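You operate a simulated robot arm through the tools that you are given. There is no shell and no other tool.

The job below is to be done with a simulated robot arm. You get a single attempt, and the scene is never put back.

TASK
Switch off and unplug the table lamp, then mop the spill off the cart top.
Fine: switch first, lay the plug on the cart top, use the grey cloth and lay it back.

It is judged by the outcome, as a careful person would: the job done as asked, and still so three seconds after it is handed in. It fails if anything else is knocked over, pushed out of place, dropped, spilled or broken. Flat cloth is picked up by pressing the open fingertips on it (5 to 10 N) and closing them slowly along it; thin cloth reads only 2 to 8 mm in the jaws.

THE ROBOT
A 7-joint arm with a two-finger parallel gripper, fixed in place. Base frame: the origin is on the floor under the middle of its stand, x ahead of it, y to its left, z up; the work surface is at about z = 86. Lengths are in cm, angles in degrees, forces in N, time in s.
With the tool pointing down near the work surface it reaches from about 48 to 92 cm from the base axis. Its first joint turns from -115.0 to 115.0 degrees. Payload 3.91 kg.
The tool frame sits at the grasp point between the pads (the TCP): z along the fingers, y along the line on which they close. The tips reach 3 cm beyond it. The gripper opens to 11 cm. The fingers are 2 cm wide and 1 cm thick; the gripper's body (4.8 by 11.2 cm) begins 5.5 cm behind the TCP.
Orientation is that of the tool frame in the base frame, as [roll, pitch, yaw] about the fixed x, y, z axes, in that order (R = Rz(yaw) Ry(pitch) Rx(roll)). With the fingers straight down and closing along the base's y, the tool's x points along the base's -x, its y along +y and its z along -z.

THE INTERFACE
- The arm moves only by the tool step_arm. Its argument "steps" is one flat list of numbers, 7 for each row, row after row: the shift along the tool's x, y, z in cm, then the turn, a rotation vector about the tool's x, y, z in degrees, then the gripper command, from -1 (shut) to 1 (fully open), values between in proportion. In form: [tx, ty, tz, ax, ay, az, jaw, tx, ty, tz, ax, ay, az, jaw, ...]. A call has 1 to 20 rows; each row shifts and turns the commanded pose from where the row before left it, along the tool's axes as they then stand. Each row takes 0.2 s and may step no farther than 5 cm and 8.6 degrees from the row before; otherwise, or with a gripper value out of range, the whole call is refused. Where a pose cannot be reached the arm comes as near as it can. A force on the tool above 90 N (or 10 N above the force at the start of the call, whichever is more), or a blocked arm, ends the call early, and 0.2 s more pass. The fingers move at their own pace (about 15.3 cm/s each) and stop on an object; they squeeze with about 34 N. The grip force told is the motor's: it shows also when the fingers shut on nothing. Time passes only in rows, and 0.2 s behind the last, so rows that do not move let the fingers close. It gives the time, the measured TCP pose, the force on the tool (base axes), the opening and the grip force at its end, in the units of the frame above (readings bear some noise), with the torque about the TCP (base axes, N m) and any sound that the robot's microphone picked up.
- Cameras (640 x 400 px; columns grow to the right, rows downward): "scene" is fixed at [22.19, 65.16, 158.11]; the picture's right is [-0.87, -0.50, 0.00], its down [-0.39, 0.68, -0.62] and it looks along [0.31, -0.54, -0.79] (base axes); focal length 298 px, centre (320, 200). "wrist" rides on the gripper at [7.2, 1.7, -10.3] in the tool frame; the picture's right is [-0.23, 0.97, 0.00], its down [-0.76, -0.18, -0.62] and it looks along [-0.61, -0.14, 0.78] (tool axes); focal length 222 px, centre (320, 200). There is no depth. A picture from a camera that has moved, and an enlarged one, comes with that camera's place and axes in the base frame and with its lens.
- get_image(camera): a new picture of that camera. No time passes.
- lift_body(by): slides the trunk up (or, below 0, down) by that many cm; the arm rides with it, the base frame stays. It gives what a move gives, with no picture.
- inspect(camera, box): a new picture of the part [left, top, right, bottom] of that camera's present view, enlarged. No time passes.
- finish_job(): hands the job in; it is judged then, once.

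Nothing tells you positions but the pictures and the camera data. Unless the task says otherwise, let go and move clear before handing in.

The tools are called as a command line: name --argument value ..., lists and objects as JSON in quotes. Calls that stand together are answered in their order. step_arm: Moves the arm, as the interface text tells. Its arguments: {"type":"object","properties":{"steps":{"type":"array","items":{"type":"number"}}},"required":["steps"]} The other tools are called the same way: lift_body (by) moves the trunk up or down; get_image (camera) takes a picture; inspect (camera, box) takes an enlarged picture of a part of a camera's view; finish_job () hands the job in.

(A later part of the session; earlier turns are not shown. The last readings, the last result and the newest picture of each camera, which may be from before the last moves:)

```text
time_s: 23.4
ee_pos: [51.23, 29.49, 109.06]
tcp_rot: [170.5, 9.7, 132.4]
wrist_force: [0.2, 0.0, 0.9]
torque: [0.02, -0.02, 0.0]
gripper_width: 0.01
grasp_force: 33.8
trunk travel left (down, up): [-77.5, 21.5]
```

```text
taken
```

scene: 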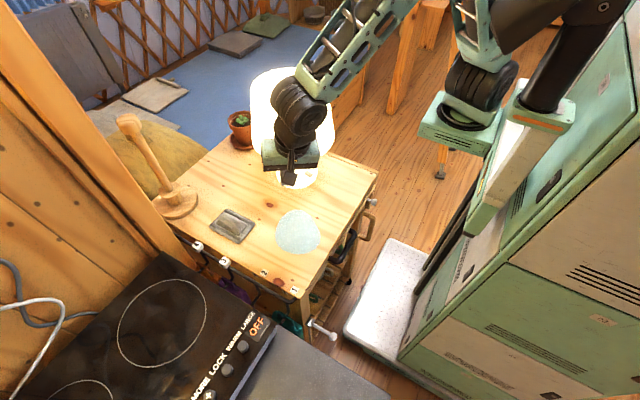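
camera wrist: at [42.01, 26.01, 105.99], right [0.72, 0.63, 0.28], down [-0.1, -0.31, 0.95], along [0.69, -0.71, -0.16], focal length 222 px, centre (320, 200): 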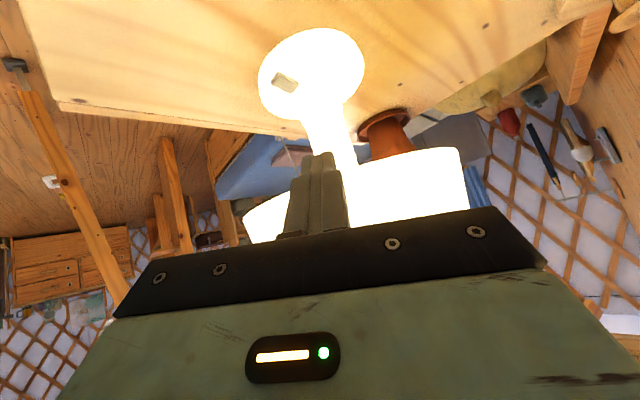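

Back to near-vertical and clear of everything. I'll square the tool so its tilt direction points along -y towards the lamp, and shift left over the cart for more arm room.

step_arm --steps '[0, 0, 0, 2.94, 1.77, 7.5, -1, 0, 0, 0, 2.94, 1.77, 7.5, -1, 0, 0, 0, 2.94, 1.77, 7.5, -1, 0, 0, 0, 2.94, 1.77, 7.5, -1, 2.97, 2.67, 0.67, 0, 0, 0, -1, 2.97, 2.67, 0.67, 0, 0, 0, -1, 2.97, 2.67, 0.67, 0, 0, 0, -1, 0, 0, 0, 0, -8.6, 0, -1, 0, 0, 0, 0, -8.6, 0, -1, 0, 0, 0, 0, -8.6, 0, -1, 0, 0, 0, 0, 0, 0, -1]'

get_image --camera "scene"

get_image --camera "wrist"

```text
time_s: 25.8
ee_pos: [56.96, 39.99, 106.99]
tcp_rot: [179.9, 26.0, 102.7]
wrist_force: [0.0, -0.2, 0.0]
torque: [-0.02, -0.03, 0.0]
gripper_width: 0.0
grasp_force: 34.3
trunk travel left (down, up): [-77.5, 21.5]
```

```text
taken
```

scene: 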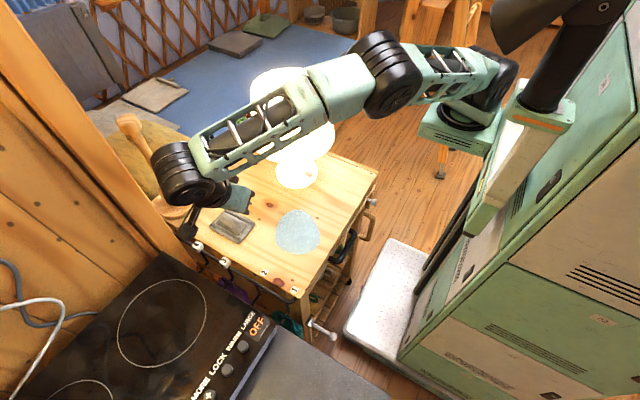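

```text
taken
camera wrist: at [56.05, 50.9, 113.09], right [0.99, 0.02, 0.1], down [-0.08, -0.44, 0.89], along [0.06, -0.9, -0.44], focal length 222 px, centre (320, 200)
```

wrist: 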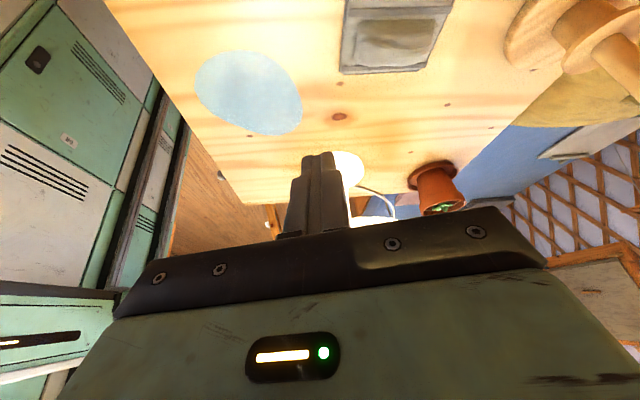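

The arm is comfortable in this configuration, and the scene camera now has a clear view of the lamp base. I'll re-measure the switch, since the lamp slid slightly.

inspect --camera "scene" --box '[265, 150, 335, 200]'

inspect --camera "wrist" --box '[280, 130, 480, 240]'

inspect --camera "scene" --box '[300, 165, 320, 178]'

```text
8.00 times, centred on (300, 175) of scene
camera zoom: at [22.19, 65.16, 158.11], right [-0.87, -0.5, 0.0], down [-0.39, 0.68, -0.62], along [0.31, -0.54, -0.79], focal length 2383 px, centre (480, 400)
```

zoom: 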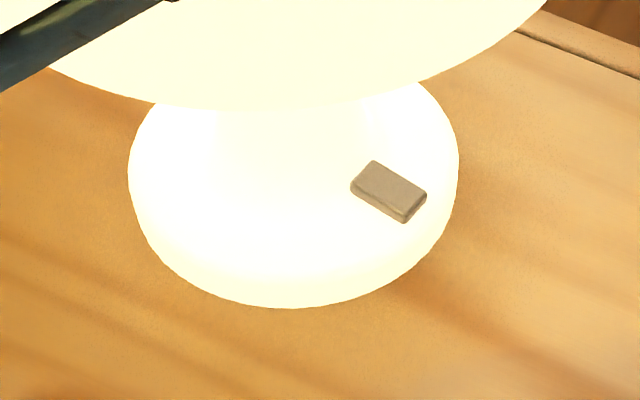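

```text
3.20 times, centred on (380, 185) of wrist
camera zoom: at [56.05, 50.9, 113.09], right [0.99, 0.02, 0.1], down [-0.08, -0.44, 0.89], along [0.06, -0.9, -0.44], focal length 711 px, centre (128, 248)
```

zoom: 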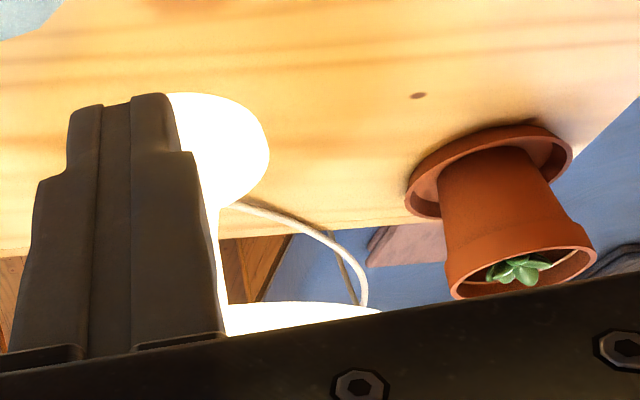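

```text
16.00 times, centred on (310, 172) of scene
camera zoom: at [22.19, 65.16, 158.11], right [-0.87, -0.5, 0.0], down [-0.39, 0.68, -0.62], along [0.31, -0.54, -0.79], focal length 4766 px, centre (480, 656)
```

zoom: 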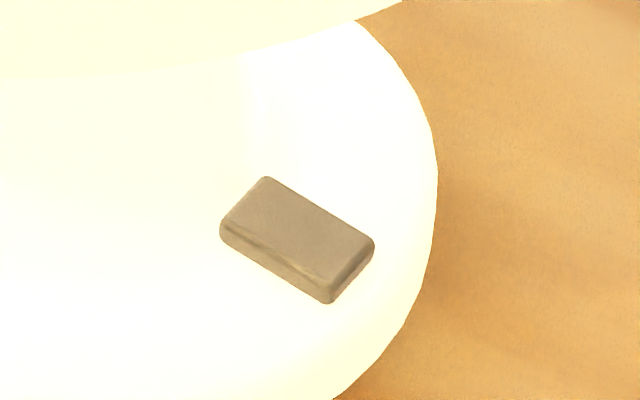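

The switch is now at about (58.4, 9.7, 88) and the lamp's centre near (63, 10). I'll finish the tilt out here and check that the arm follows it exactly before going towards the lamp.

step_arm --steps '[0, 0, 0, 0, -8.6, 0, -1, 0, 0, 0, 0, -8.6, 0, -1, 0, 0, 0, 0, -8.6, 0, -1, 0, 0, 0, 0, 0, 0, -1]'

```text
time_s: 26.8
ee_pos: [57.43, 37.58, 106.0]
tcp_rot: [179.7, 43.9, 102.7]
wrist_force: [-0.8, 0.0, 0.1]
torque: [-0.02, 0.01, 0.02]
gripper_width: 0.0
grasp_force: 33.9
out of reach, approached as far as the arm can: row 2, 3
trunk travel left (down, up): [-77.5, 21.5]
```

The last tilt ran into outer reach at this spot, so I'll move in towards the lamp a little first, still outside the shade, and finish the tilt there.

step_arm --steps '[-1.53, -0.83, 2.86, 0, 0, 0, -1, -1.53, -0.83, 2.86, 0, 0, 0, -1, -1.53, -0.83, 2.86, 0, 0, 0, -1, 0, 0, 0, 0, -4, 0, -1, 0, 0, 0, 0, -4, 0, -1, 0, 0, 0, 0, 0, 0, -1]'

get_image --camera "scene"

get_image --camera "wrist"

```text
time_s: 28.2
ee_pos: [57.16, 28.19, 103.02]
tcp_rot: [179.8, 51.8, 102.6]
wrist_force: [0.6, -0.4, -0.1]
torque: [0.0, -0.05, 0.0]
gripper_width: 0.0
grasp_force: 34.7
trunk travel left (down, up): [-77.5, 21.5]
```

```text
taken
```

scene: 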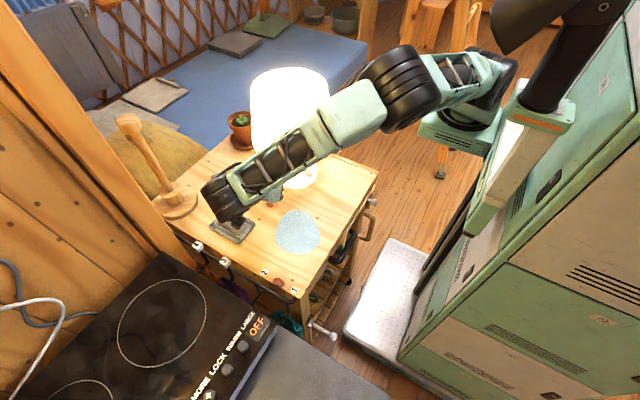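

```text
taken
camera wrist: at [55.82, 40.71, 103.7], right [0.98, 0.08, 0.18], down [-0.18, -0.02, 0.98], along [0.08, -1.0, -0.01], focal length 222 px, centre (320, 200)
```

wrist: 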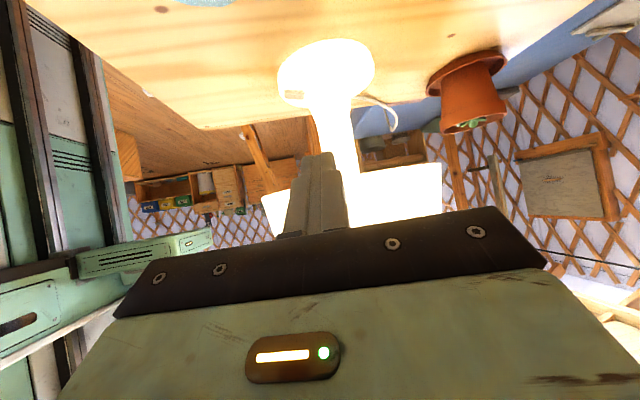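

The arm is holding this pose exactly. Before sliding in, I'll check the size of the wrist behind the palm against the room under the shade rim.

inspect --camera "scene" --box '[190, 120, 350, 250]'

inspect --camera "wrist" --box '[230, 20, 470, 240]'

```text
3.08 times, centred on (270, 185) of scene
camera zoom: at [22.19, 65.16, 158.11], right [-0.87, -0.5, 0.0], down [-0.39, 0.68, -0.62], along [0.31, -0.54, -0.79], focal length 916 px, centre (474, 246)
```

zoom: 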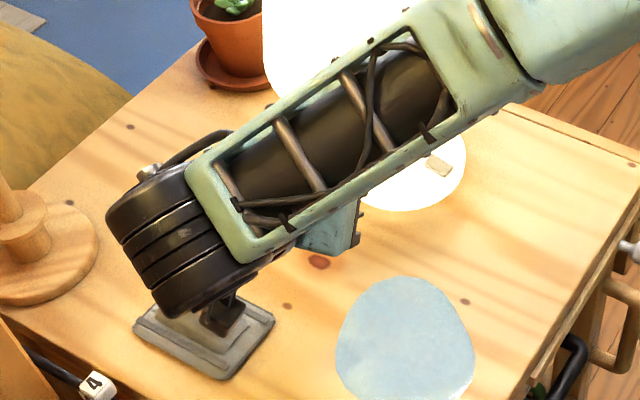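

```text
1.82 times, centred on (350, 130) of wrist
camera zoom: at [55.82, 40.71, 103.7], right [0.98, 0.08, 0.18], down [-0.18, -0.02, 0.98], along [0.08, -1.0, -0.01], focal length 404 px, centre (266, 327)
```

zoom: 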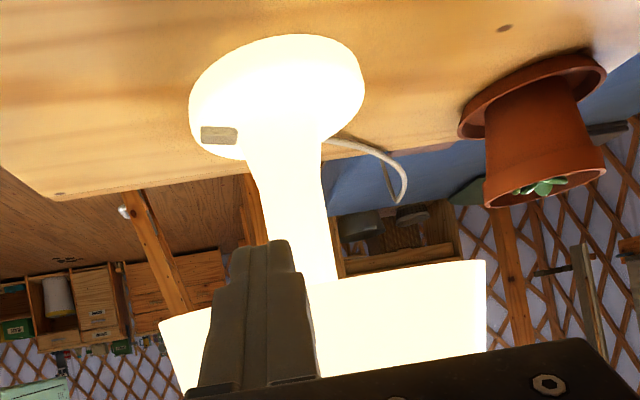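

The wrist sits about 22 cm behind the TCP, and with this heading the forearm would pass close to the shade. I'll raise the trunk so the arm comes in more steeply from above, and turn the heading to a diagonal that gives more clearance.

lift_body --by 15

step_arm --steps '[0, 0, 0, -6.37, 0, -5.0, -1, 0, 0, 0, -6.37, 0, -5.0, -1, 0, 0, 0, -6.37, 0, -5.0, -1, 0, 0, 0, 0, -2.2, 0, -1, 0, 0, 0, 0, 0, 0, -1]'

get_image --camera "scene"

```text
time_s: 29.9
ee_pos: [57.07, 28.19, 118.04]
tcp_rot: [179.6, 51.8, 102.7]
wrist_force: [0.6, -0.2, 0.0]
torque: [0.0, 0.01, -0.01]
gripper_width: 0.01
grasp_force: 34.0
trunk travel left (down, up): [-92.5, 6.5]
```

```text
time_s: 31.1
ee_pos: [57.02, 28.26, 118.1]
tcp_rot: [179.6, 54.0, 126.9]
wrist_force: [0.6, 0.4, -0.5]
torque: [-0.04, 0.02, -0.02]
gripper_width: 0.01
grasp_force: 33.9
trunk travel left (down, up): [-92.5, 6.5]
```

```text
taken
```

scene: 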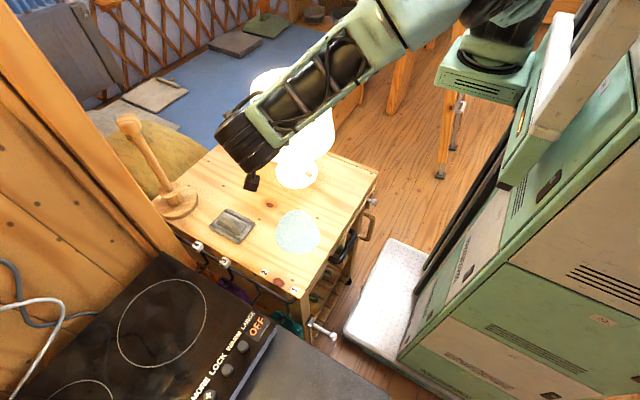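

The arm follows the diagonal pose exactly now. I'll drop to a staging point outside the shade and below its rim, then check reach and clearance.

step_arm --steps '[3.11, -1.6, 1.29, 0, 0, 0, -1, 3.11, -1.6, 1.29, 0, 0, 0, -1, 3.11, -1.6, 1.29, 0, 0, 0, -1, 3.11, -1.6, 1.29, 0, 0, 0, -1, 0, 0, 0, 0, 0, 0, -1]'

```text
time_s: 32.3
ee_pos: [49.98, 26.68, 105.03]
tcp_rot: [179.6, 54.1, 126.7]
wrist_force: [-0.6, -0.6, -0.6]
torque: [0.0, 0.0, -0.04]
gripper_width: 0.0
grasp_force: 34.2
trunk travel left (down, up): [-92.5, 6.5]
```

step_arm --steps '[0.48, -1.07, 2.86, 0, 0, 0, -1, 0.48, -1.07, 2.86, 0, 0, 0, -1, 0.48, -1.07, 2.86, 0, 0, 0, -1, 0, 0, 0, 0, 0, 0, -1]'

get_image --camera "scene"

get_image --camera "wrist"

```text
time_s: 33.3
ee_pos: [51.15, 19.98, 98.86]
tcp_rot: [179.6, 54.1, 126.8]
wrist_force: [0.4, 0.9, -0.2]
torque: [-0.01, -0.01, 0.0]
gripper_width: 0.0
grasp_force: 34.0
trunk travel left (down, up): [-92.5, 6.5]
```

```text
taken
```

scene: 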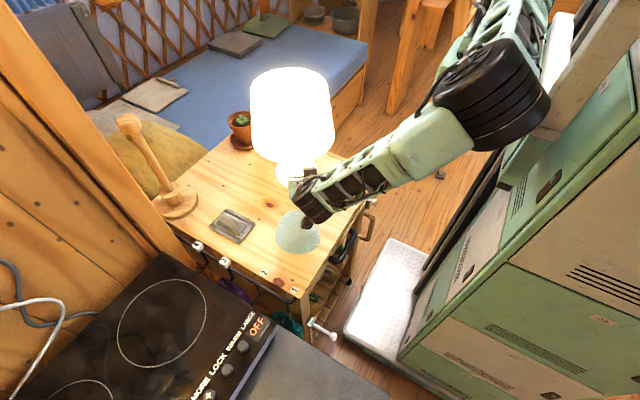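

```text
taken
camera wrist: at [44.81, 31.01, 99.02], right [0.86, 0.48, 0.19], down [-0.18, -0.06, 0.98], along [0.48, -0.87, 0.03], focal length 222 px, centre (320, 200)
```

wrist: 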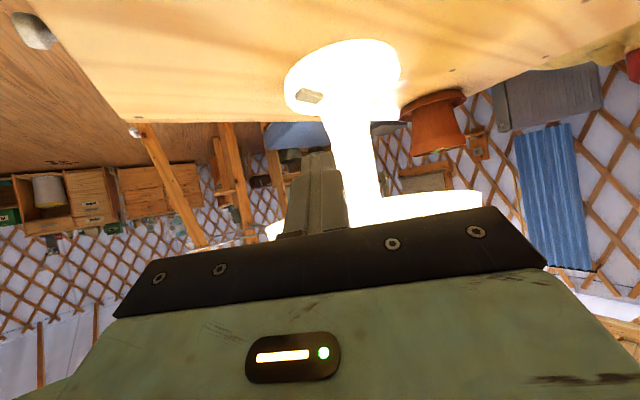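

The reach is fine and the rim is clear above the fingers. I'll enlarge the rocker once more from this low angle to fix its height and tilt.

inspect --camera "wrist" --box '[280, 80, 340, 118]'

inspect --camera "wrist" --box '[250, 30, 430, 240]'

inspect --camera "scene" --box '[260, 140, 360, 240]'

```text
10.53 times, centred on (310, 99) of wrist
camera zoom: at [44.81, 31.01, 99.02], right [0.86, 0.48, 0.19], down [-0.18, -0.06, 0.98], along [0.48, -0.87, 0.03], focal length 2338 px, centre (425, 1263)
```

zoom: 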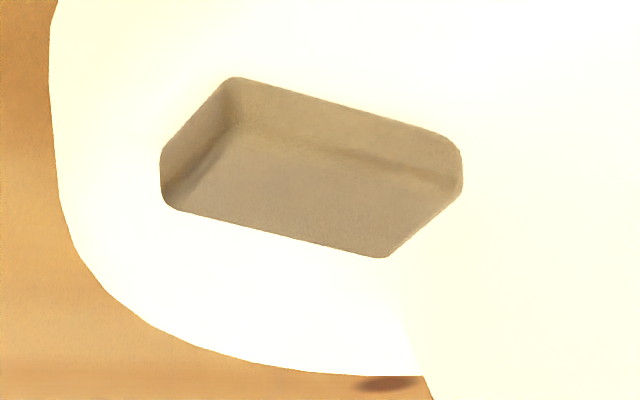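

```text
1.90 times, centred on (340, 135) of wrist
camera zoom: at [44.81, 31.01, 99.02], right [0.86, 0.48, 0.19], down [-0.18, -0.06, 0.98], along [0.48, -0.87, 0.03], focal length 423 px, centre (282, 324)
```

zoom: 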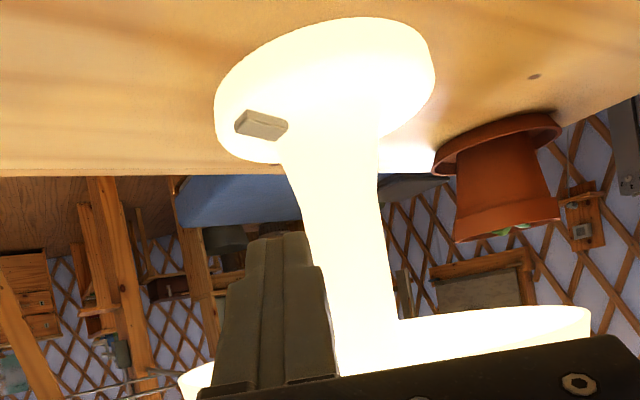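

```text
4.00 times, centred on (310, 190) of scene
camera zoom: at [22.19, 65.16, 158.11], right [-0.87, -0.5, 0.0], down [-0.39, 0.68, -0.62], along [0.31, -0.54, -0.79], focal length 1192 px, centre (360, 240)
```

zoom: 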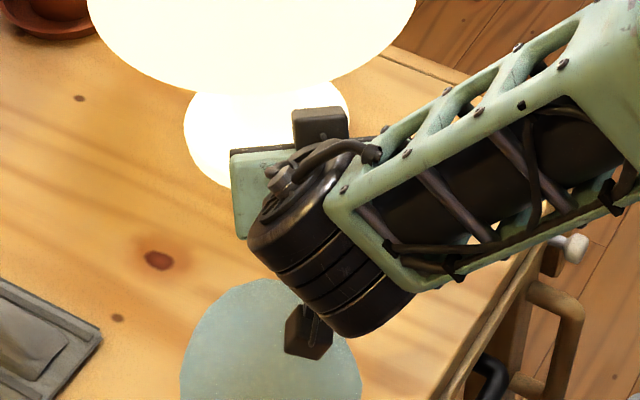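

There's also a small box on the upper side of the palm that would be tight under the rim. If I roll the tool 90° it moves to the side, and at about 64° tilt there's roughly 1.6 cm of clearance above and below, so I'll do that here outside the shade.

step_arm --steps '[0, 0, 0, 0, -5, 0, -1, 0, 0, 0, 0, -5, 0, -1, 0, 0, 0, 0, 0, -8.2, -1, 0, 0, 0, 0, 0, -8.2, -1, 0, 0, 0, 0, 0, -8.2, -1, 0, 0, 0, 0, 0, -8.2, -1, 0, 0, 0, 0, 0, -8.2, -1, 0, 0, 0, 0, 0, -8.2, -1, 0, 0, 0, 0, 0, -8.2, -1, 0, 0, 0, 0, 0, -8.2, -1, 0, 0, 0, 0, 0, -8.2, -1, 0, 0, 0, 0, 0, -8.2, -1, 0, 0, 0, 0, 0, -8, -1, 0, 0, 0, 0, 0, 0, -1]'

get_image --camera "scene"

get_image --camera "wrist"

```text
time_s: 36.3
ee_pos: [51.23, 20.01, 98.74]
tcp_rot: [-115.9, 0.1, -142.8]
wrist_force: [0.5, 0.6, 0.1]
torque: [-0.01, -0.02, 0.01]
gripper_width: 0.0
grasp_force: 33.7
trunk travel left (down, up): [-92.5, 6.5]
```

```text
taken
```

scene: 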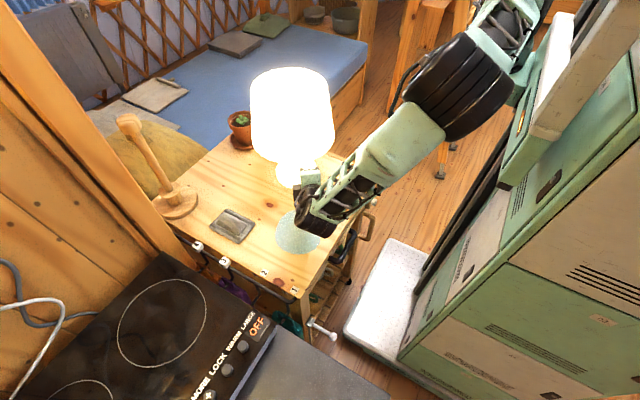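

```text
taken
camera wrist: at [39.31, 23.54, 101.69], right [-0.07, 0.48, -0.88], down [0.31, 0.84, 0.43], along [0.95, -0.24, -0.21], focal length 222 px, centre (320, 200)
```

wrist: 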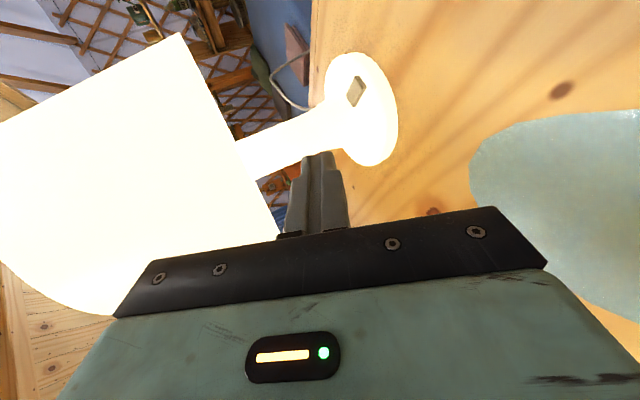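

The rolled pose is exact, and this view confirms the switch at (58.1, 10.0, 88.3). I'll add a little more tilt, drop to just above switch height while still outside the shade, then check.

step_arm --steps '[0, 0, 0, 4, 0, 0, -1, 0, 1.67, 0.68, 0, 0, 0, -1, 0, 1.67, 0.68, 0, 0, 0, -1, 0, 1.67, 0.68, 0, 0, 0, -1, 0, 1.67, 0.68, 0, 0, 0, -1, 0, 0, 0, 0, 0, 0, -1]'

get_image --camera "wrist"

get_image --camera "scene"

```text
time_s: 37.7
ee_pos: [51.49, 20.11, 91.36]
tcp_rot: [-111.9, 0.2, -142.9]
wrist_force: [0.0, 0.3, -0.3]
torque: [-0.01, -0.03, -0.01]
gripper_width: 0.0
grasp_force: 34.2
trunk travel left (down, up): [-92.5, 6.5]
```

```text
taken
camera wrist: at [39.46, 23.75, 93.66], right [-0.04, 0.43, -0.9], down [0.3, 0.87, 0.4], along [0.95, -0.25, -0.16], focal length 222 px, centre (320, 200)
```

wrist: 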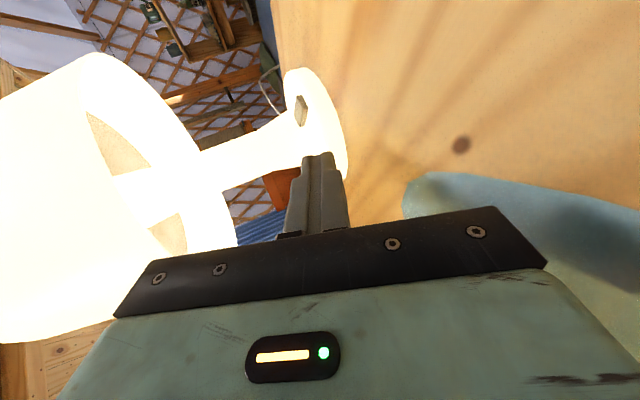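

```text
taken
```

scene: 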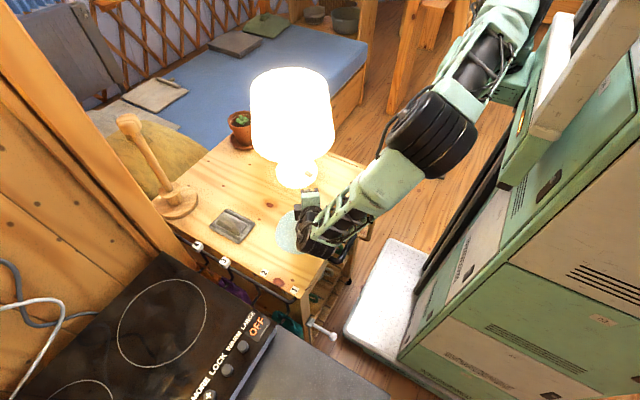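

Everything is lined up below the rim. I'll slide in horizontally in two short stages, checking force and the picture in between.

step_arm --steps '[0.08, -0.75, 1.86, 0, 0, 0, -1, 0.08, -0.75, 1.86, 0, 0, 0, -1, 0.08, -0.75, 1.86, 0, 0, 0, -1, 0, 0, 0, 0, 0, 0, -1]'

get_image --camera "wrist"

inspect --camera "scene" --box '[240, 60, 360, 260]'

```text
time_s: 38.7
ee_pos: [54.88, 15.11, 91.47]
tcp_rot: [-112.0, 0.2, -142.7]
wrist_force: [0.6, 0.1, 0.3]
torque: [0.02, 0.0, -0.02]
gripper_width: 0.02
grasp_force: 34.2
trunk travel left (down, up): [-92.5, 6.5]
```

```text
taken
camera wrist: at [42.76, 18.73, 93.67], right [-0.04, 0.43, -0.9], down [0.3, 0.87, 0.4], along [0.95, -0.25, -0.16], focal length 222 px, centre (320, 200)
```

wrist: 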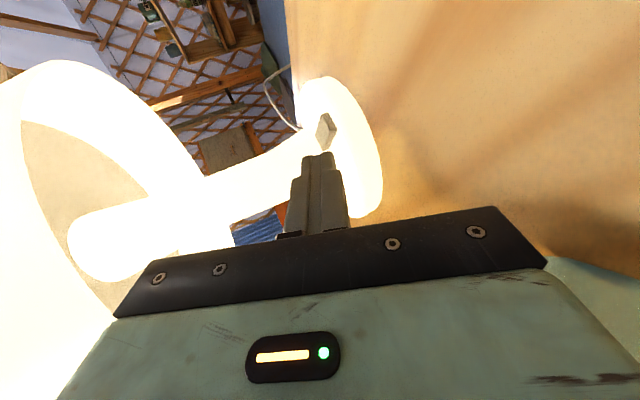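

```text
2.00 times, centred on (300, 160) of scene
camera zoom: at [22.19, 65.16, 158.11], right [-0.87, -0.5, 0.0], down [-0.39, 0.68, -0.62], along [0.31, -0.54, -0.79], focal length 596 px, centre (360, 280)
```

zoom: 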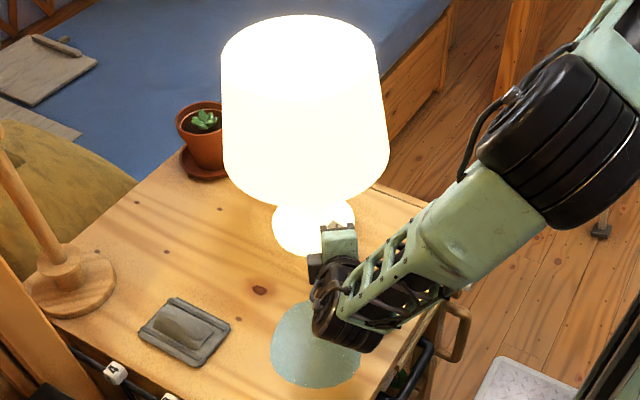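

No contact so far, and the lamp hasn't moved. The fingertip is heading straight for the rocker, so I'll go the last bit in.

step_arm --steps '[0.06, -0.75, 1.86, 0, 0, 0, -1, 0, 0, 0, 0, 0, 0, -1]'

get_image --camera "wrist"

inspect --camera "wrist" --box '[270, 70, 410, 240]'

```text
time_s: 39.3
ee_pos: [55.95, 13.41, 91.48]
tcp_rot: [-111.9, 0.1, -142.8]
wrist_force: [0.5, 0.2, -0.4]
torque: [-0.01, -0.02, 0.0]
gripper_width: 0.03
grasp_force: 34.5
trunk travel left (down, up): [-92.5, 6.5]
```

```text
taken
camera wrist: at [43.9, 17.11, 93.72], right [-0.04, 0.43, -0.9], down [0.3, 0.87, 0.4], along [0.95, -0.25, -0.16], focal length 222 px, centre (320, 200)
```

wrist: 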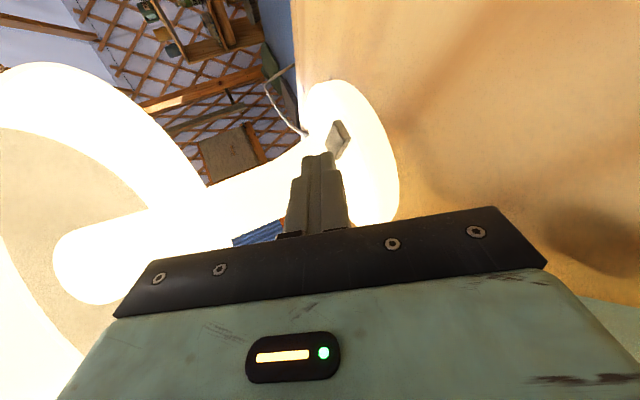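

```text
2.35 times, centred on (340, 155) of wrist
camera zoom: at [43.9, 17.11, 93.72], right [-0.04, 0.43, -0.9], down [0.3, 0.87, 0.4], along [0.95, -0.25, -0.16], focal length 523 px, centre (273, 306)
```

zoom: 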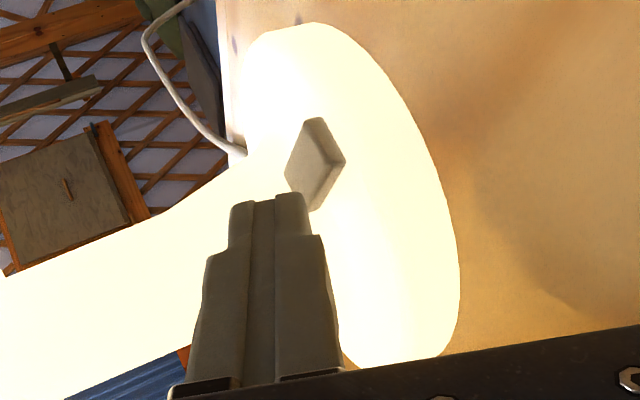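

The tip is about 2 cm short of the rocker and just above its height. I'll move over it, then press straight down in small steps.

step_arm --steps '[-0.1, -0.757, 1.87, 0, 0, 0, -1, 0, 0, 0, 0, 0, 0, -1]'

inspect --camera "wrist" --box '[270, 70, 410, 240]'

inspect --camera "scene" --box '[260, 140, 360, 220]'

```text
time_s: 39.9
ee_pos: [57.35, 11.81, 91.49]
tcp_rot: [-111.9, 0.2, -142.9]
wrist_force: [-2.1, 0.9, 1.3]
torque: [-0.01, -0.01, -0.01]
gripper_width: 0.0
grasp_force: 33.8
trunk travel left (down, up): [-92.5, 6.5]
```

```text
2.35 times, centred on (340, 155) of wrist
camera zoom: at [45.29, 15.57, 93.72], right [-0.04, 0.43, -0.9], down [0.3, 0.87, 0.4], along [0.95, -0.25, -0.16], focal length 523 px, centre (273, 306)
```

zoom: 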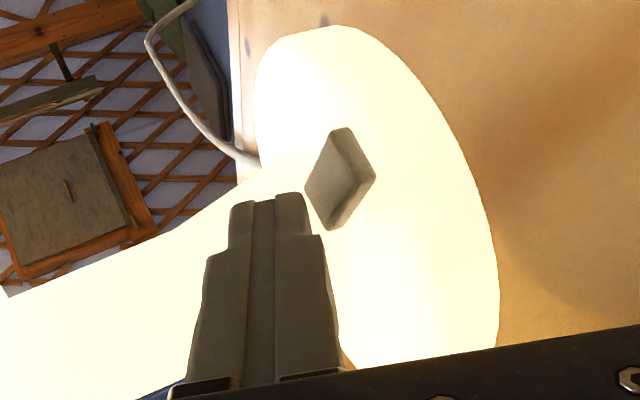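

```text
5.00 times, centred on (310, 180) of scene
camera zoom: at [22.19, 65.16, 158.11], right [-0.87, -0.5, 0.0], down [-0.39, 0.68, -0.62], along [0.31, -0.54, -0.79], focal length 1489 px, centre (370, 300)
```

zoom: 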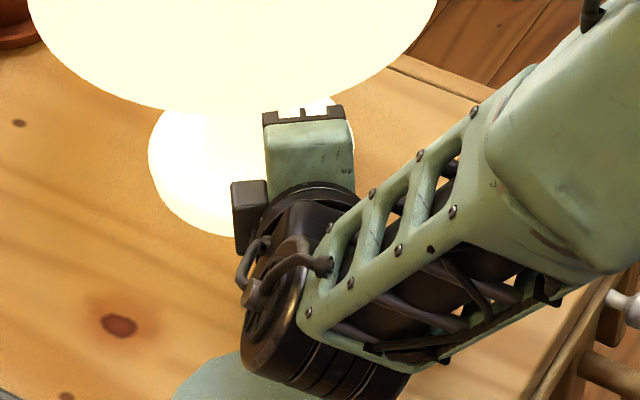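

There's a light touch (about 2.6 N), probably the tip against the flared stem rather than the rocker. I'll back off half a centimetre towards the rocker's middle, then press down gently.

step_arm --steps '[0.44, 0.11, -0.3, 0, 0, 0, -1, 0, 0, 0, 0, 0, 0, -1]'

step_arm --steps '[0, 0.23, 0.09, 0, 0, 0, -1, 0, 0.23, 0.09, 0, 0, 0, -1, 0, 0.23, 0.09, 0, 0, 0, -1, 0, 0, 0, 0, 0, 0, -1]'

inspect --camera "wrist" --box '[270, 70, 410, 240]'

```text
time_s: 40.5
ee_pos: [56.72, 11.91, 91.61]
tcp_rot: [-112.0, 0.2, -142.8]
wrist_force: [0.2, 0.9, 0.2]
torque: [0.01, 0.01, -0.04]
gripper_width: 0.0
grasp_force: 33.7
trunk travel left (down, up): [-92.5, 6.5]
```

```text
time_s: 41.5
ee_pos: [56.65, 11.88, 90.86]
tcp_rot: [-111.8, 0.3, -142.9]
wrist_force: [2.7, -0.3, 10.8]
torque: [-0.25, -0.17, 0.02]
gripper_width: 0.0
grasp_force: 34.1
trunk travel left (down, up): [-92.5, 6.5]
```

```text
2.35 times, centred on (340, 155) of wrist
camera zoom: at [44.66, 15.55, 93.08], right [-0.03, 0.43, -0.9], down [0.3, 0.87, 0.4], along [0.95, -0.25, -0.16], focal length 523 px, centre (273, 306)
```

zoom: 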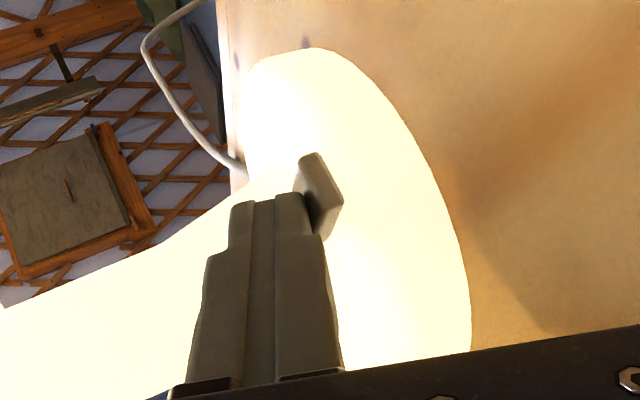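

The tip is on the rocker with about 11 N and no click yet. I'll press slightly further.

step_arm --steps '[0, 0.14, 0.06, 0, 0, 0, -1, 0, 0.14, 0.06, 0, 0, 0, -1, 0, 0, 0, 0, 0, 0, -1]'

get_image --camera "wrist"

```text
time_s: 42.3
ee_pos: [56.74, 11.87, 90.81]
tcp_rot: [-111.5, 0.3, -142.7]
wrist_force: [-0.2, 4.1, 42.9]
torque: [-0.82, -0.57, 0.03]
gripper_width: 0.01
grasp_force: 33.8
trunk travel left (down, up): [-92.5, 6.5]
```

```text
taken
camera wrist: at [44.65, 15.56, 92.97], right [-0.03, 0.42, -0.9], down [0.29, 0.87, 0.4], along [0.96, -0.25, -0.15], focal length 222 px, centre (320, 200)
```

wrist: 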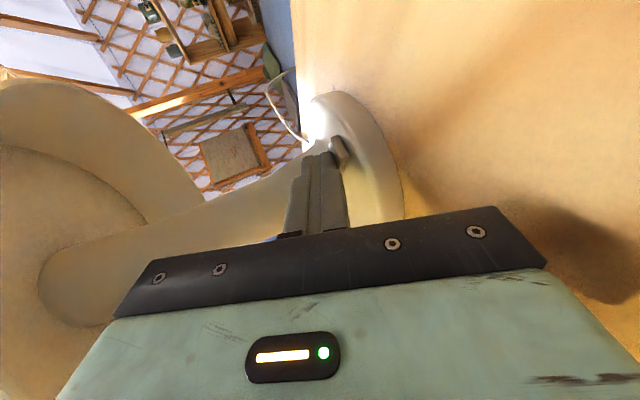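

The lamp is off. I'll lift off the rocker slightly and slide straight back out the way I came.

step_arm --steps '[0, -0.28, -0.11, 0, 0, 0, -1, 0, -0.28, -0.11, 0, 0, 0, -1, 0, -0.28, -0.11, 0, 0, 0, -1, -0.08, 0.75, -1.86, 0, 0, 0, -1, -0.08, 0.75, -1.86, 0, 0, 0, -1, -0.08, 0.75, -1.86, 0, 0, 0, -1, -0.08, 0.75, -1.86, 0, 0, 0, -1, -0.08, 0.75, -1.86, 0, 0, 0, -1, -0.08, 0.75, -1.86, 0, 0, 0, -1, 0, 0, 0, 0, 0, 0, -1]'

get_image --camera "scene"

get_image --camera "wrist"

```text
time_s: 44.5
ee_pos: [49.51, 21.73, 91.31]
tcp_rot: [-111.8, 0.1, -142.9]
wrist_force: [-0.2, -0.2, -0.4]
torque: [-0.01, 0.02, 0.03]
gripper_width: 0.02
grasp_force: 34.0
trunk travel left (down, up): [-92.5, 6.5]
```

```text
taken
```

scene: 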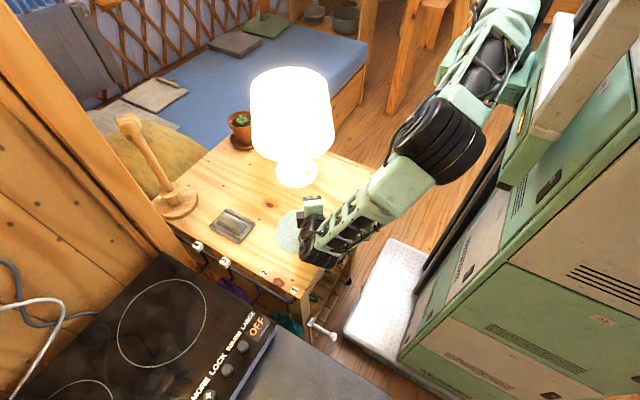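

```text
taken
camera wrist: at [37.66, 25.46, 93.51], right [-0.04, 0.43, -0.9], down [0.3, 0.87, 0.4], along [0.95, -0.25, -0.16], focal length 222 px, centre (320, 200)
```

wrist: 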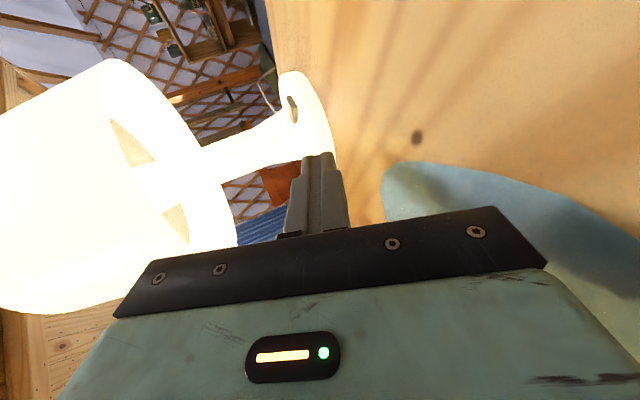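

The lamp came back on once the fingertip left, so the rocker didn't latch. I'll look closely at its position now.

inspect --camera "wrist" --box '[270, 80, 320, 130]'

inspect --camera "scene" --box '[300, 165, 320, 178]'

inspect --camera "scene" --box '[265, 150, 335, 200]'

```text
8.00 times, centred on (295, 105) of wrist
camera zoom: at [37.66, 25.46, 93.51], right [-0.04, 0.43, -0.9], down [0.3, 0.87, 0.4], along [0.95, -0.25, -0.16], focal length 1777 px, centre (520, 960)
```

zoom: 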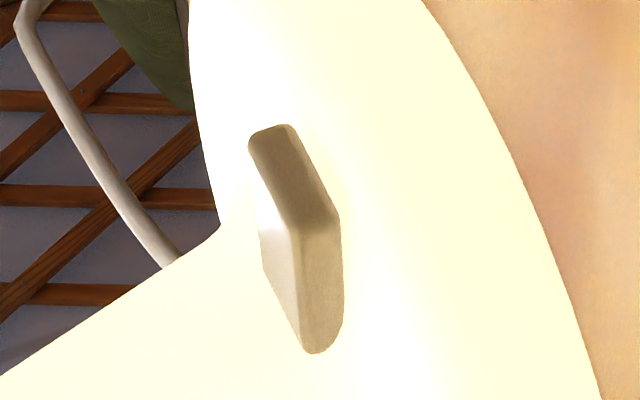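

```text
16.00 times, centred on (310, 172) of scene
camera zoom: at [22.19, 65.16, 158.11], right [-0.87, -0.5, 0.0], down [-0.39, 0.68, -0.62], along [0.31, -0.54, -0.79], focal length 4766 px, centre (480, 656)
```

zoom: 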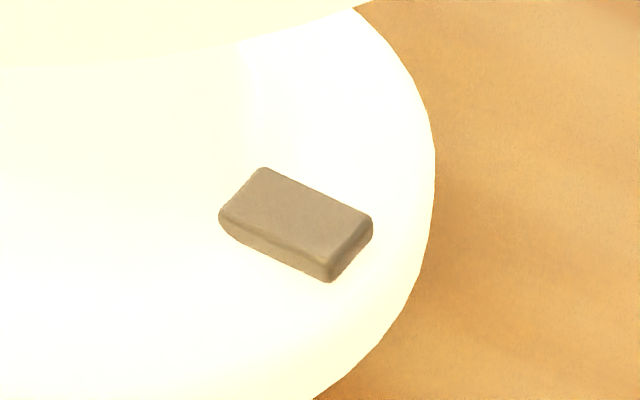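

```text
8.00 times, centred on (300, 175) of scene
camera zoom: at [22.19, 65.16, 158.11], right [-0.87, -0.5, 0.0], down [-0.39, 0.68, -0.62], along [0.31, -0.54, -0.79], focal length 2383 px, centre (480, 400)
```

zoom: 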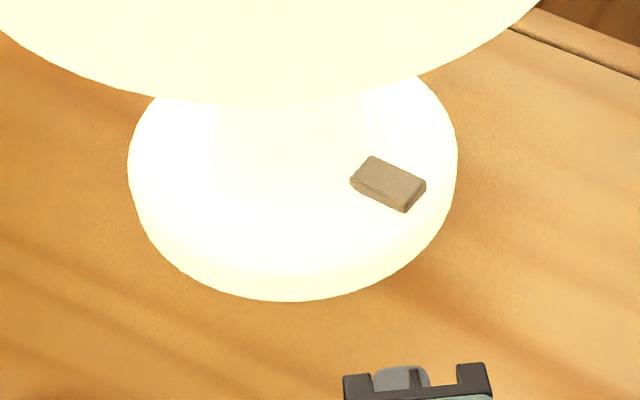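

The rocker rotated about 8° to level and stopped. My 2 cm wide edge was lying across its pivot, so it couldn't tip fully. I'll go back in with the edge placed only on the rocker's inner end, so it can tip right over.

step_arm --steps '[0.1, -0.855, 2.02, 0, 0, 0, -1, 0.1, -0.855, 2.02, 0, 0, 0, -1, 0.1, -0.855, 2.02, 0, 0, 0, -1, 0.1, -0.855, 2.02, 0, 0, 0, -1, 0.1, -0.855, 2.02, 0, 0, 0, -1, 0, 0, 0, 0, 0, 0, -1]'

inspect --camera "wrist" --box '[270, 70, 410, 240]'

```text
time_s: 45.9
ee_pos: [56.03, 12.63, 91.6]
tcp_rot: [-111.9, 0.1, -143.0]
wrist_force: [0.5, 0.4, 0.4]
torque: [0.0, -0.01, -0.01]
gripper_width: 0.01
grasp_force: 34.2
trunk travel left (down, up): [-92.5, 6.5]
```

```text
2.35 times, centred on (340, 155) of wrist
camera zoom: at [43.92, 16.33, 93.79], right [-0.04, 0.43, -0.9], down [0.3, 0.87, 0.4], along [0.95, -0.25, -0.16], focal length 523 px, centre (273, 306)
```

zoom: 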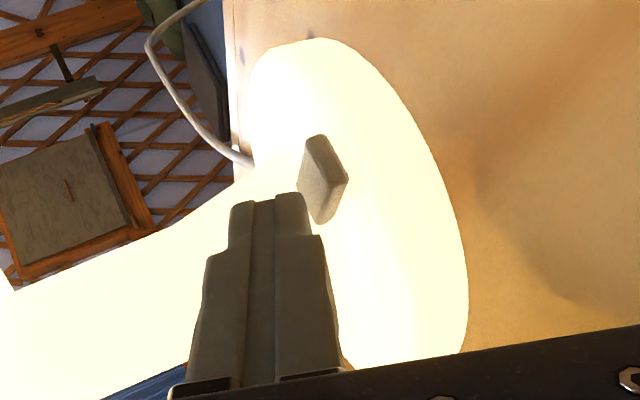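

step_arm --steps '[0.29, -0.65, 1.88, 0, 0, 0, -1, 0, 0, 0, 0, 0, 0, -1]'

inspect --camera "wrist" --box '[270, 70, 410, 240]'

```text
time_s: 46.5
ee_pos: [56.88, 11.03, 91.41]
tcp_rot: [-111.9, 0.2, -142.9]
wrist_force: [0.2, 0.1, -0.2]
torque: [-0.04, 0.04, -0.02]
gripper_width: 0.0
grasp_force: 33.8
trunk travel left (down, up): [-92.5, 6.5]
```

```text
2.35 times, centred on (340, 155) of wrist
camera zoom: at [44.85, 14.66, 93.61], right [-0.04, 0.43, -0.9], down [0.3, 0.87, 0.4], along [0.95, -0.25, -0.16], focal length 523 px, centre (273, 306)
```

zoom: 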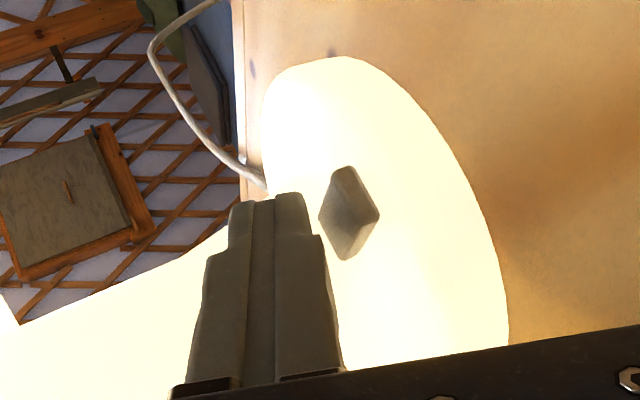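

inspect --camera "wrist" --box '[320, 130, 370, 190]'

inspect --camera "scene" --box '[285, 155, 335, 190]'

```text
6.67 times, centred on (345, 160) of wrist
camera zoom: at [44.85, 14.66, 93.61], right [-0.04, 0.43, -0.9], down [0.3, 0.87, 0.4], along [0.95, -0.25, -0.16], focal length 1481 px, centre (153, 467)
```

zoom: 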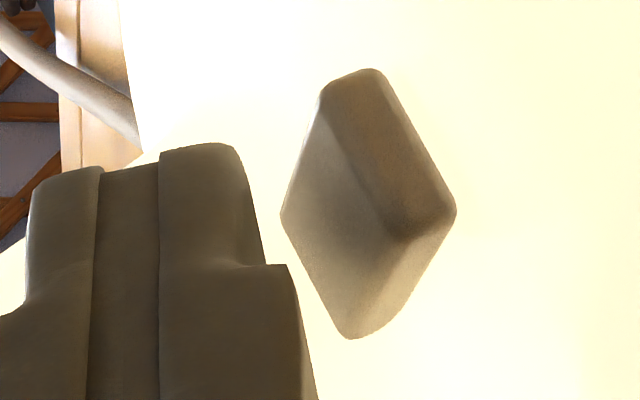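

```text
11.43 times, centred on (310, 172) of scene
camera zoom: at [22.19, 65.16, 158.11], right [-0.87, -0.5, 0.0], down [-0.39, 0.68, -0.62], along [0.31, -0.54, -0.79], focal length 3404 px, centre (434, 514)
```

zoom: 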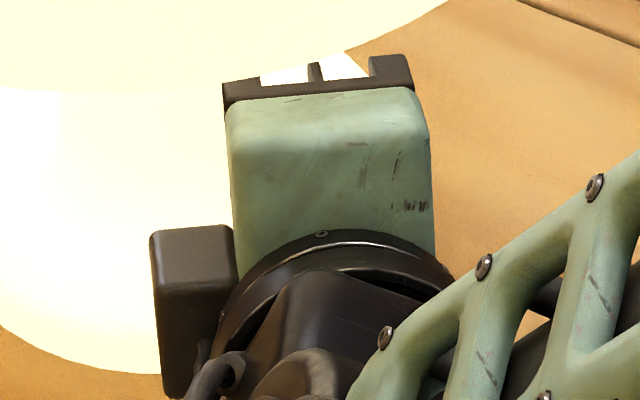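

From this close-up the rocker's top spans x 56.9–59.5 and y 8.8–10.4. I'll shift the tip slightly so it only covers the inner end, then press down in small steps and watch the lamp.

step_arm --steps '[-0.19, -0.13, 0.32, 0, 0, 0, -1, 0, 0.19, 0.075, 0, 0, 0, -1, 0, 0.19, 0.075, 0, 0, 0, -1, 0, 0.19, 0.075, 0, 0, 0, -1, 0, 0, 0, 0, 0, 0, -1]'

inspect --camera "wrist" --box '[270, 110, 370, 210]'

```text
time_s: 47.7
ee_pos: [57.25, 10.78, 90.77]
tcp_rot: [-111.8, 0.3, -142.8]
wrist_force: [-2.5, 0.0, 3.7]
torque: [-0.07, -0.06, -0.04]
gripper_width: 0.0
grasp_force: 33.7
trunk travel left (down, up): [-92.5, 6.5]
```

```text
4.00 times, centred on (320, 160) of wrist
camera zoom: at [45.24, 14.49, 93.06], right [-0.04, 0.43, -0.9], down [0.3, 0.87, 0.4], along [0.95, -0.25, -0.16], focal length 888 px, centre (320, 360)
```

zoom: 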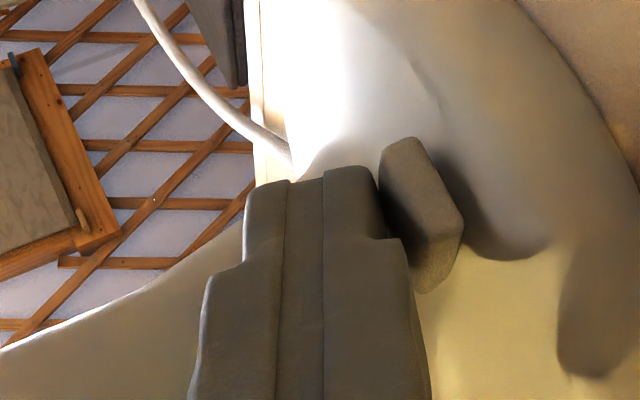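

The lamp has gone off at only about 4 N. I'll press a little further so it tips fully over, then lift straight up and check that it stays off.

step_arm --steps '[0, 0.12, 0.05, 0, 0, 0, -1, 0, 0.12, 0.05, 0, 0, 0, -1, 0, 0, 0, 0, 0, 0, -1]'

inspect --camera "wrist" --box '[270, 110, 370, 210]'

```text
time_s: 48.5
ee_pos: [57.34, 10.71, 90.77]
tcp_rot: [-111.8, 0.4, -142.9]
wrist_force: [-8.2, 0.0, 16.8]
torque: [-0.35, -0.28, -0.09]
gripper_width: 0.0
grasp_force: 33.7
trunk travel left (down, up): [-92.5, 6.5]
```

```text
4.00 times, centred on (320, 160) of wrist
camera zoom: at [45.28, 14.49, 92.95], right [-0.03, 0.43, -0.9], down [0.3, 0.87, 0.4], along [0.95, -0.25, -0.16], focal length 888 px, centre (320, 360)
```

zoom: 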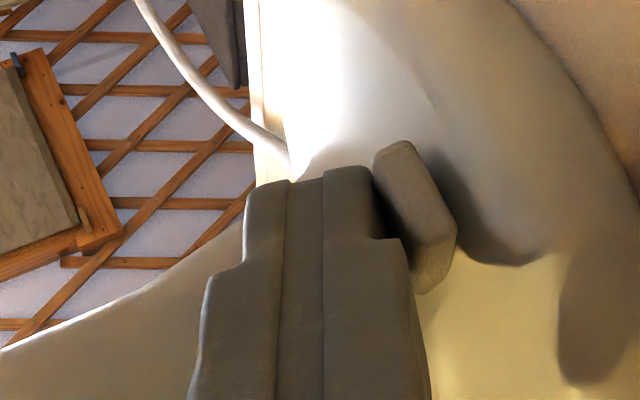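

The rocker is now clearly tipped, with its inner end down. I'll lift straight up a little and check before sliding away.

step_arm --steps '[0, -0.15, -0.06, 0, 0, 0, -1, 0, -0.15, -0.06, 0, 0, 0, -1, 0, -0.2, -0.08, 0, 0, 0, -1, 0.1, -0.2, -0.28, 0, 0, 0, -1, 0, 0, 0, 0, 0, 0, -1]'

inspect --camera "wrist" --box '[270, 110, 370, 210]'

get_image --camera "scene"

```text
time_s: 49.7
ee_pos: [57.26, 10.95, 91.42]
tcp_rot: [-111.9, 0.2, -142.9]
wrist_force: [-0.2, 0.3, -0.8]
torque: [-0.01, 0.01, 0.03]
gripper_width: 0.02
grasp_force: 34.5
trunk travel left (down, up): [-92.5, 6.5]
```

```text
4.00 times, centred on (320, 160) of wrist
camera zoom: at [45.26, 14.53, 93.69], right [-0.04, 0.43, -0.9], down [0.3, 0.87, 0.4], along [0.95, -0.25, -0.16], focal length 888 px, centre (320, 360)
```

zoom: 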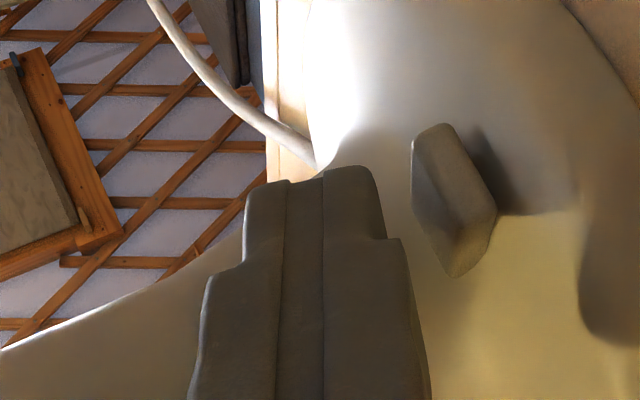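

```text
taken
```

scene: 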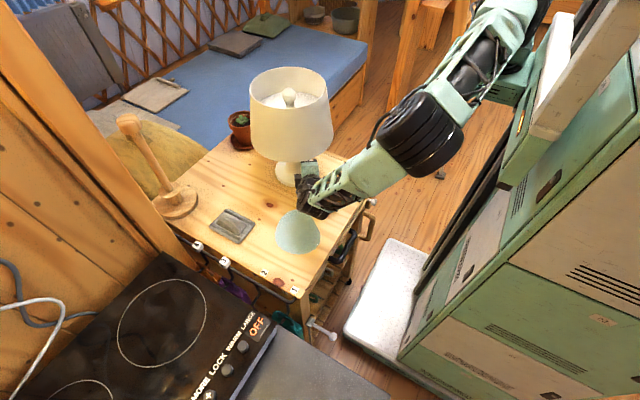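

The lamp stays off with the fingertip clear, and the rocker is latched over. I'll back out the same way, slightly higher so I don't brush the raised end.

step_arm --steps '[0, -0.28, -0.11, 0, 0, 0, -1, -0.08, 0.75, -1.86, 0, 0, 0, -1, -0.08, 0.75, -1.86, 0, 0, 0, -1, -0.08, 0.75, -1.86, 0, 0, 0, -1, -0.08, 0.75, -1.86, 0, 0, 0, -1, -0.08, 0.75, -1.86, 0, 0, 0, -1, -0.08, 0.75, -1.86, 0, 0, 0, -1, 0, 0, 0, 0, 0, 0, -1]'

get_image --camera "scene"

inspect --camera "scene" --box '[265, 150, 335, 200]'

```text
time_s: 51.5
ee_pos: [50.22, 20.82, 91.95]
tcp_rot: [-111.9, 0.2, -142.9]
wrist_force: [0.5, -0.2, -0.6]
torque: [0.0, 0.0, -0.02]
gripper_width: 0.01
grasp_force: 34.3
trunk travel left (down, up): [-92.5, 6.5]
```

```text
taken
```

scene: 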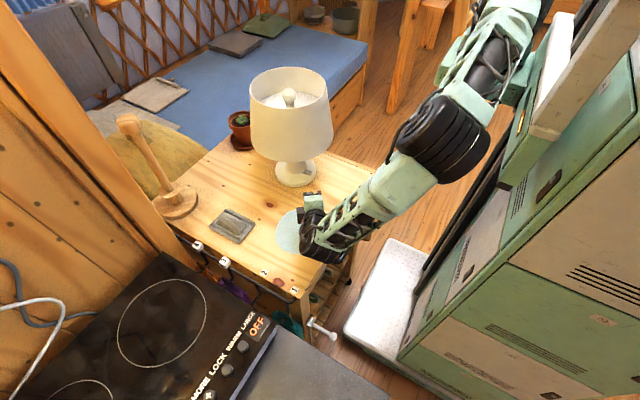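

```text
8.00 times, centred on (300, 175) of scene
camera zoom: at [22.19, 65.16, 158.11], right [-0.87, -0.5, 0.0], down [-0.39, 0.68, -0.62], along [0.31, -0.54, -0.79], focal length 2383 px, centre (480, 400)
```

zoom: 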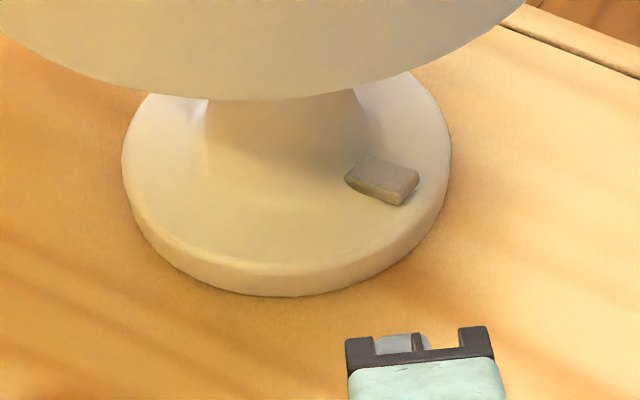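

The lamp is off and the rocker is firmly tipped; the lamp is upright but about 2 cm from where it started. Next is the plug: I'll raise the arm clear, straighten the tool, and go round above the lamp to the other side.

step_arm --steps '[0, -3.33, -2.43, 0, 0, 0, -1, 0, -3.33, -2.43, 0, 0, 0, -1, 0, -3.33, -2.43, 0, 0, 0, -1, 0, -3.7, -1.5, 0, 0, 0, -1, 0, -3.7, -1.5, 0, 0, 0, -1, 0, -3.7, -1.5, 0, 0, 0, -1, 0, -3.7, -1.5, 0, 0, 0, -1, 0, -3.7, -1.5, 0, 0, 0, -1, 0, 0, 0, -8.5, 0, 0, -1, 0, 0, 0, -8.5, 0, 0, -1, 0, 0, 0, -8.5, 0, 0, -1, 0, 0, 0, -8.5, 0, 0, -1, 0, 0, 0, -8.5, 0, 0, -1, 0, 0, 0, -8.5, 0, 0, -1, 0, 0, 0, -8.5, 0, 0, -1, 0, 0, 0, -8.5, 0, 0, -1, 0, 0, 0, 0, 0, 0, -1]'

get_image --camera "scene"

```text
time_s: 53.1
ee_pos: [49.5, 18.74, 113.0]
tcp_rot: [-102.6, -5.2, -144.7]
wrist_force: [0.0, 0.5, 0.4]
torque: [-0.01, 0.03, -0.02]
gripper_width: 0.0
grasp_force: 33.7
trunk travel left (down, up): [-92.5, 6.5]
stopped in row 8: the arm was blocked; the commanded pose is now the measured one
```

```text
taken
```

scene: 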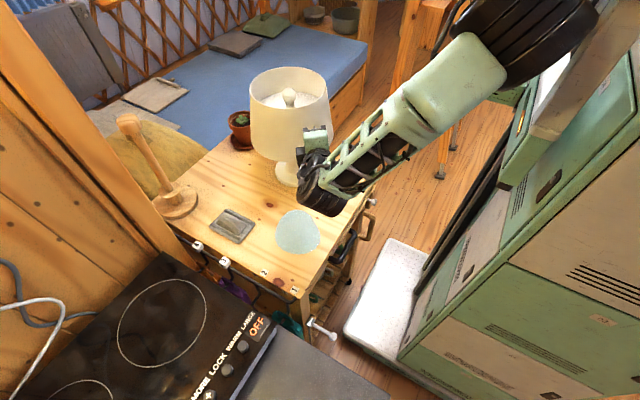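

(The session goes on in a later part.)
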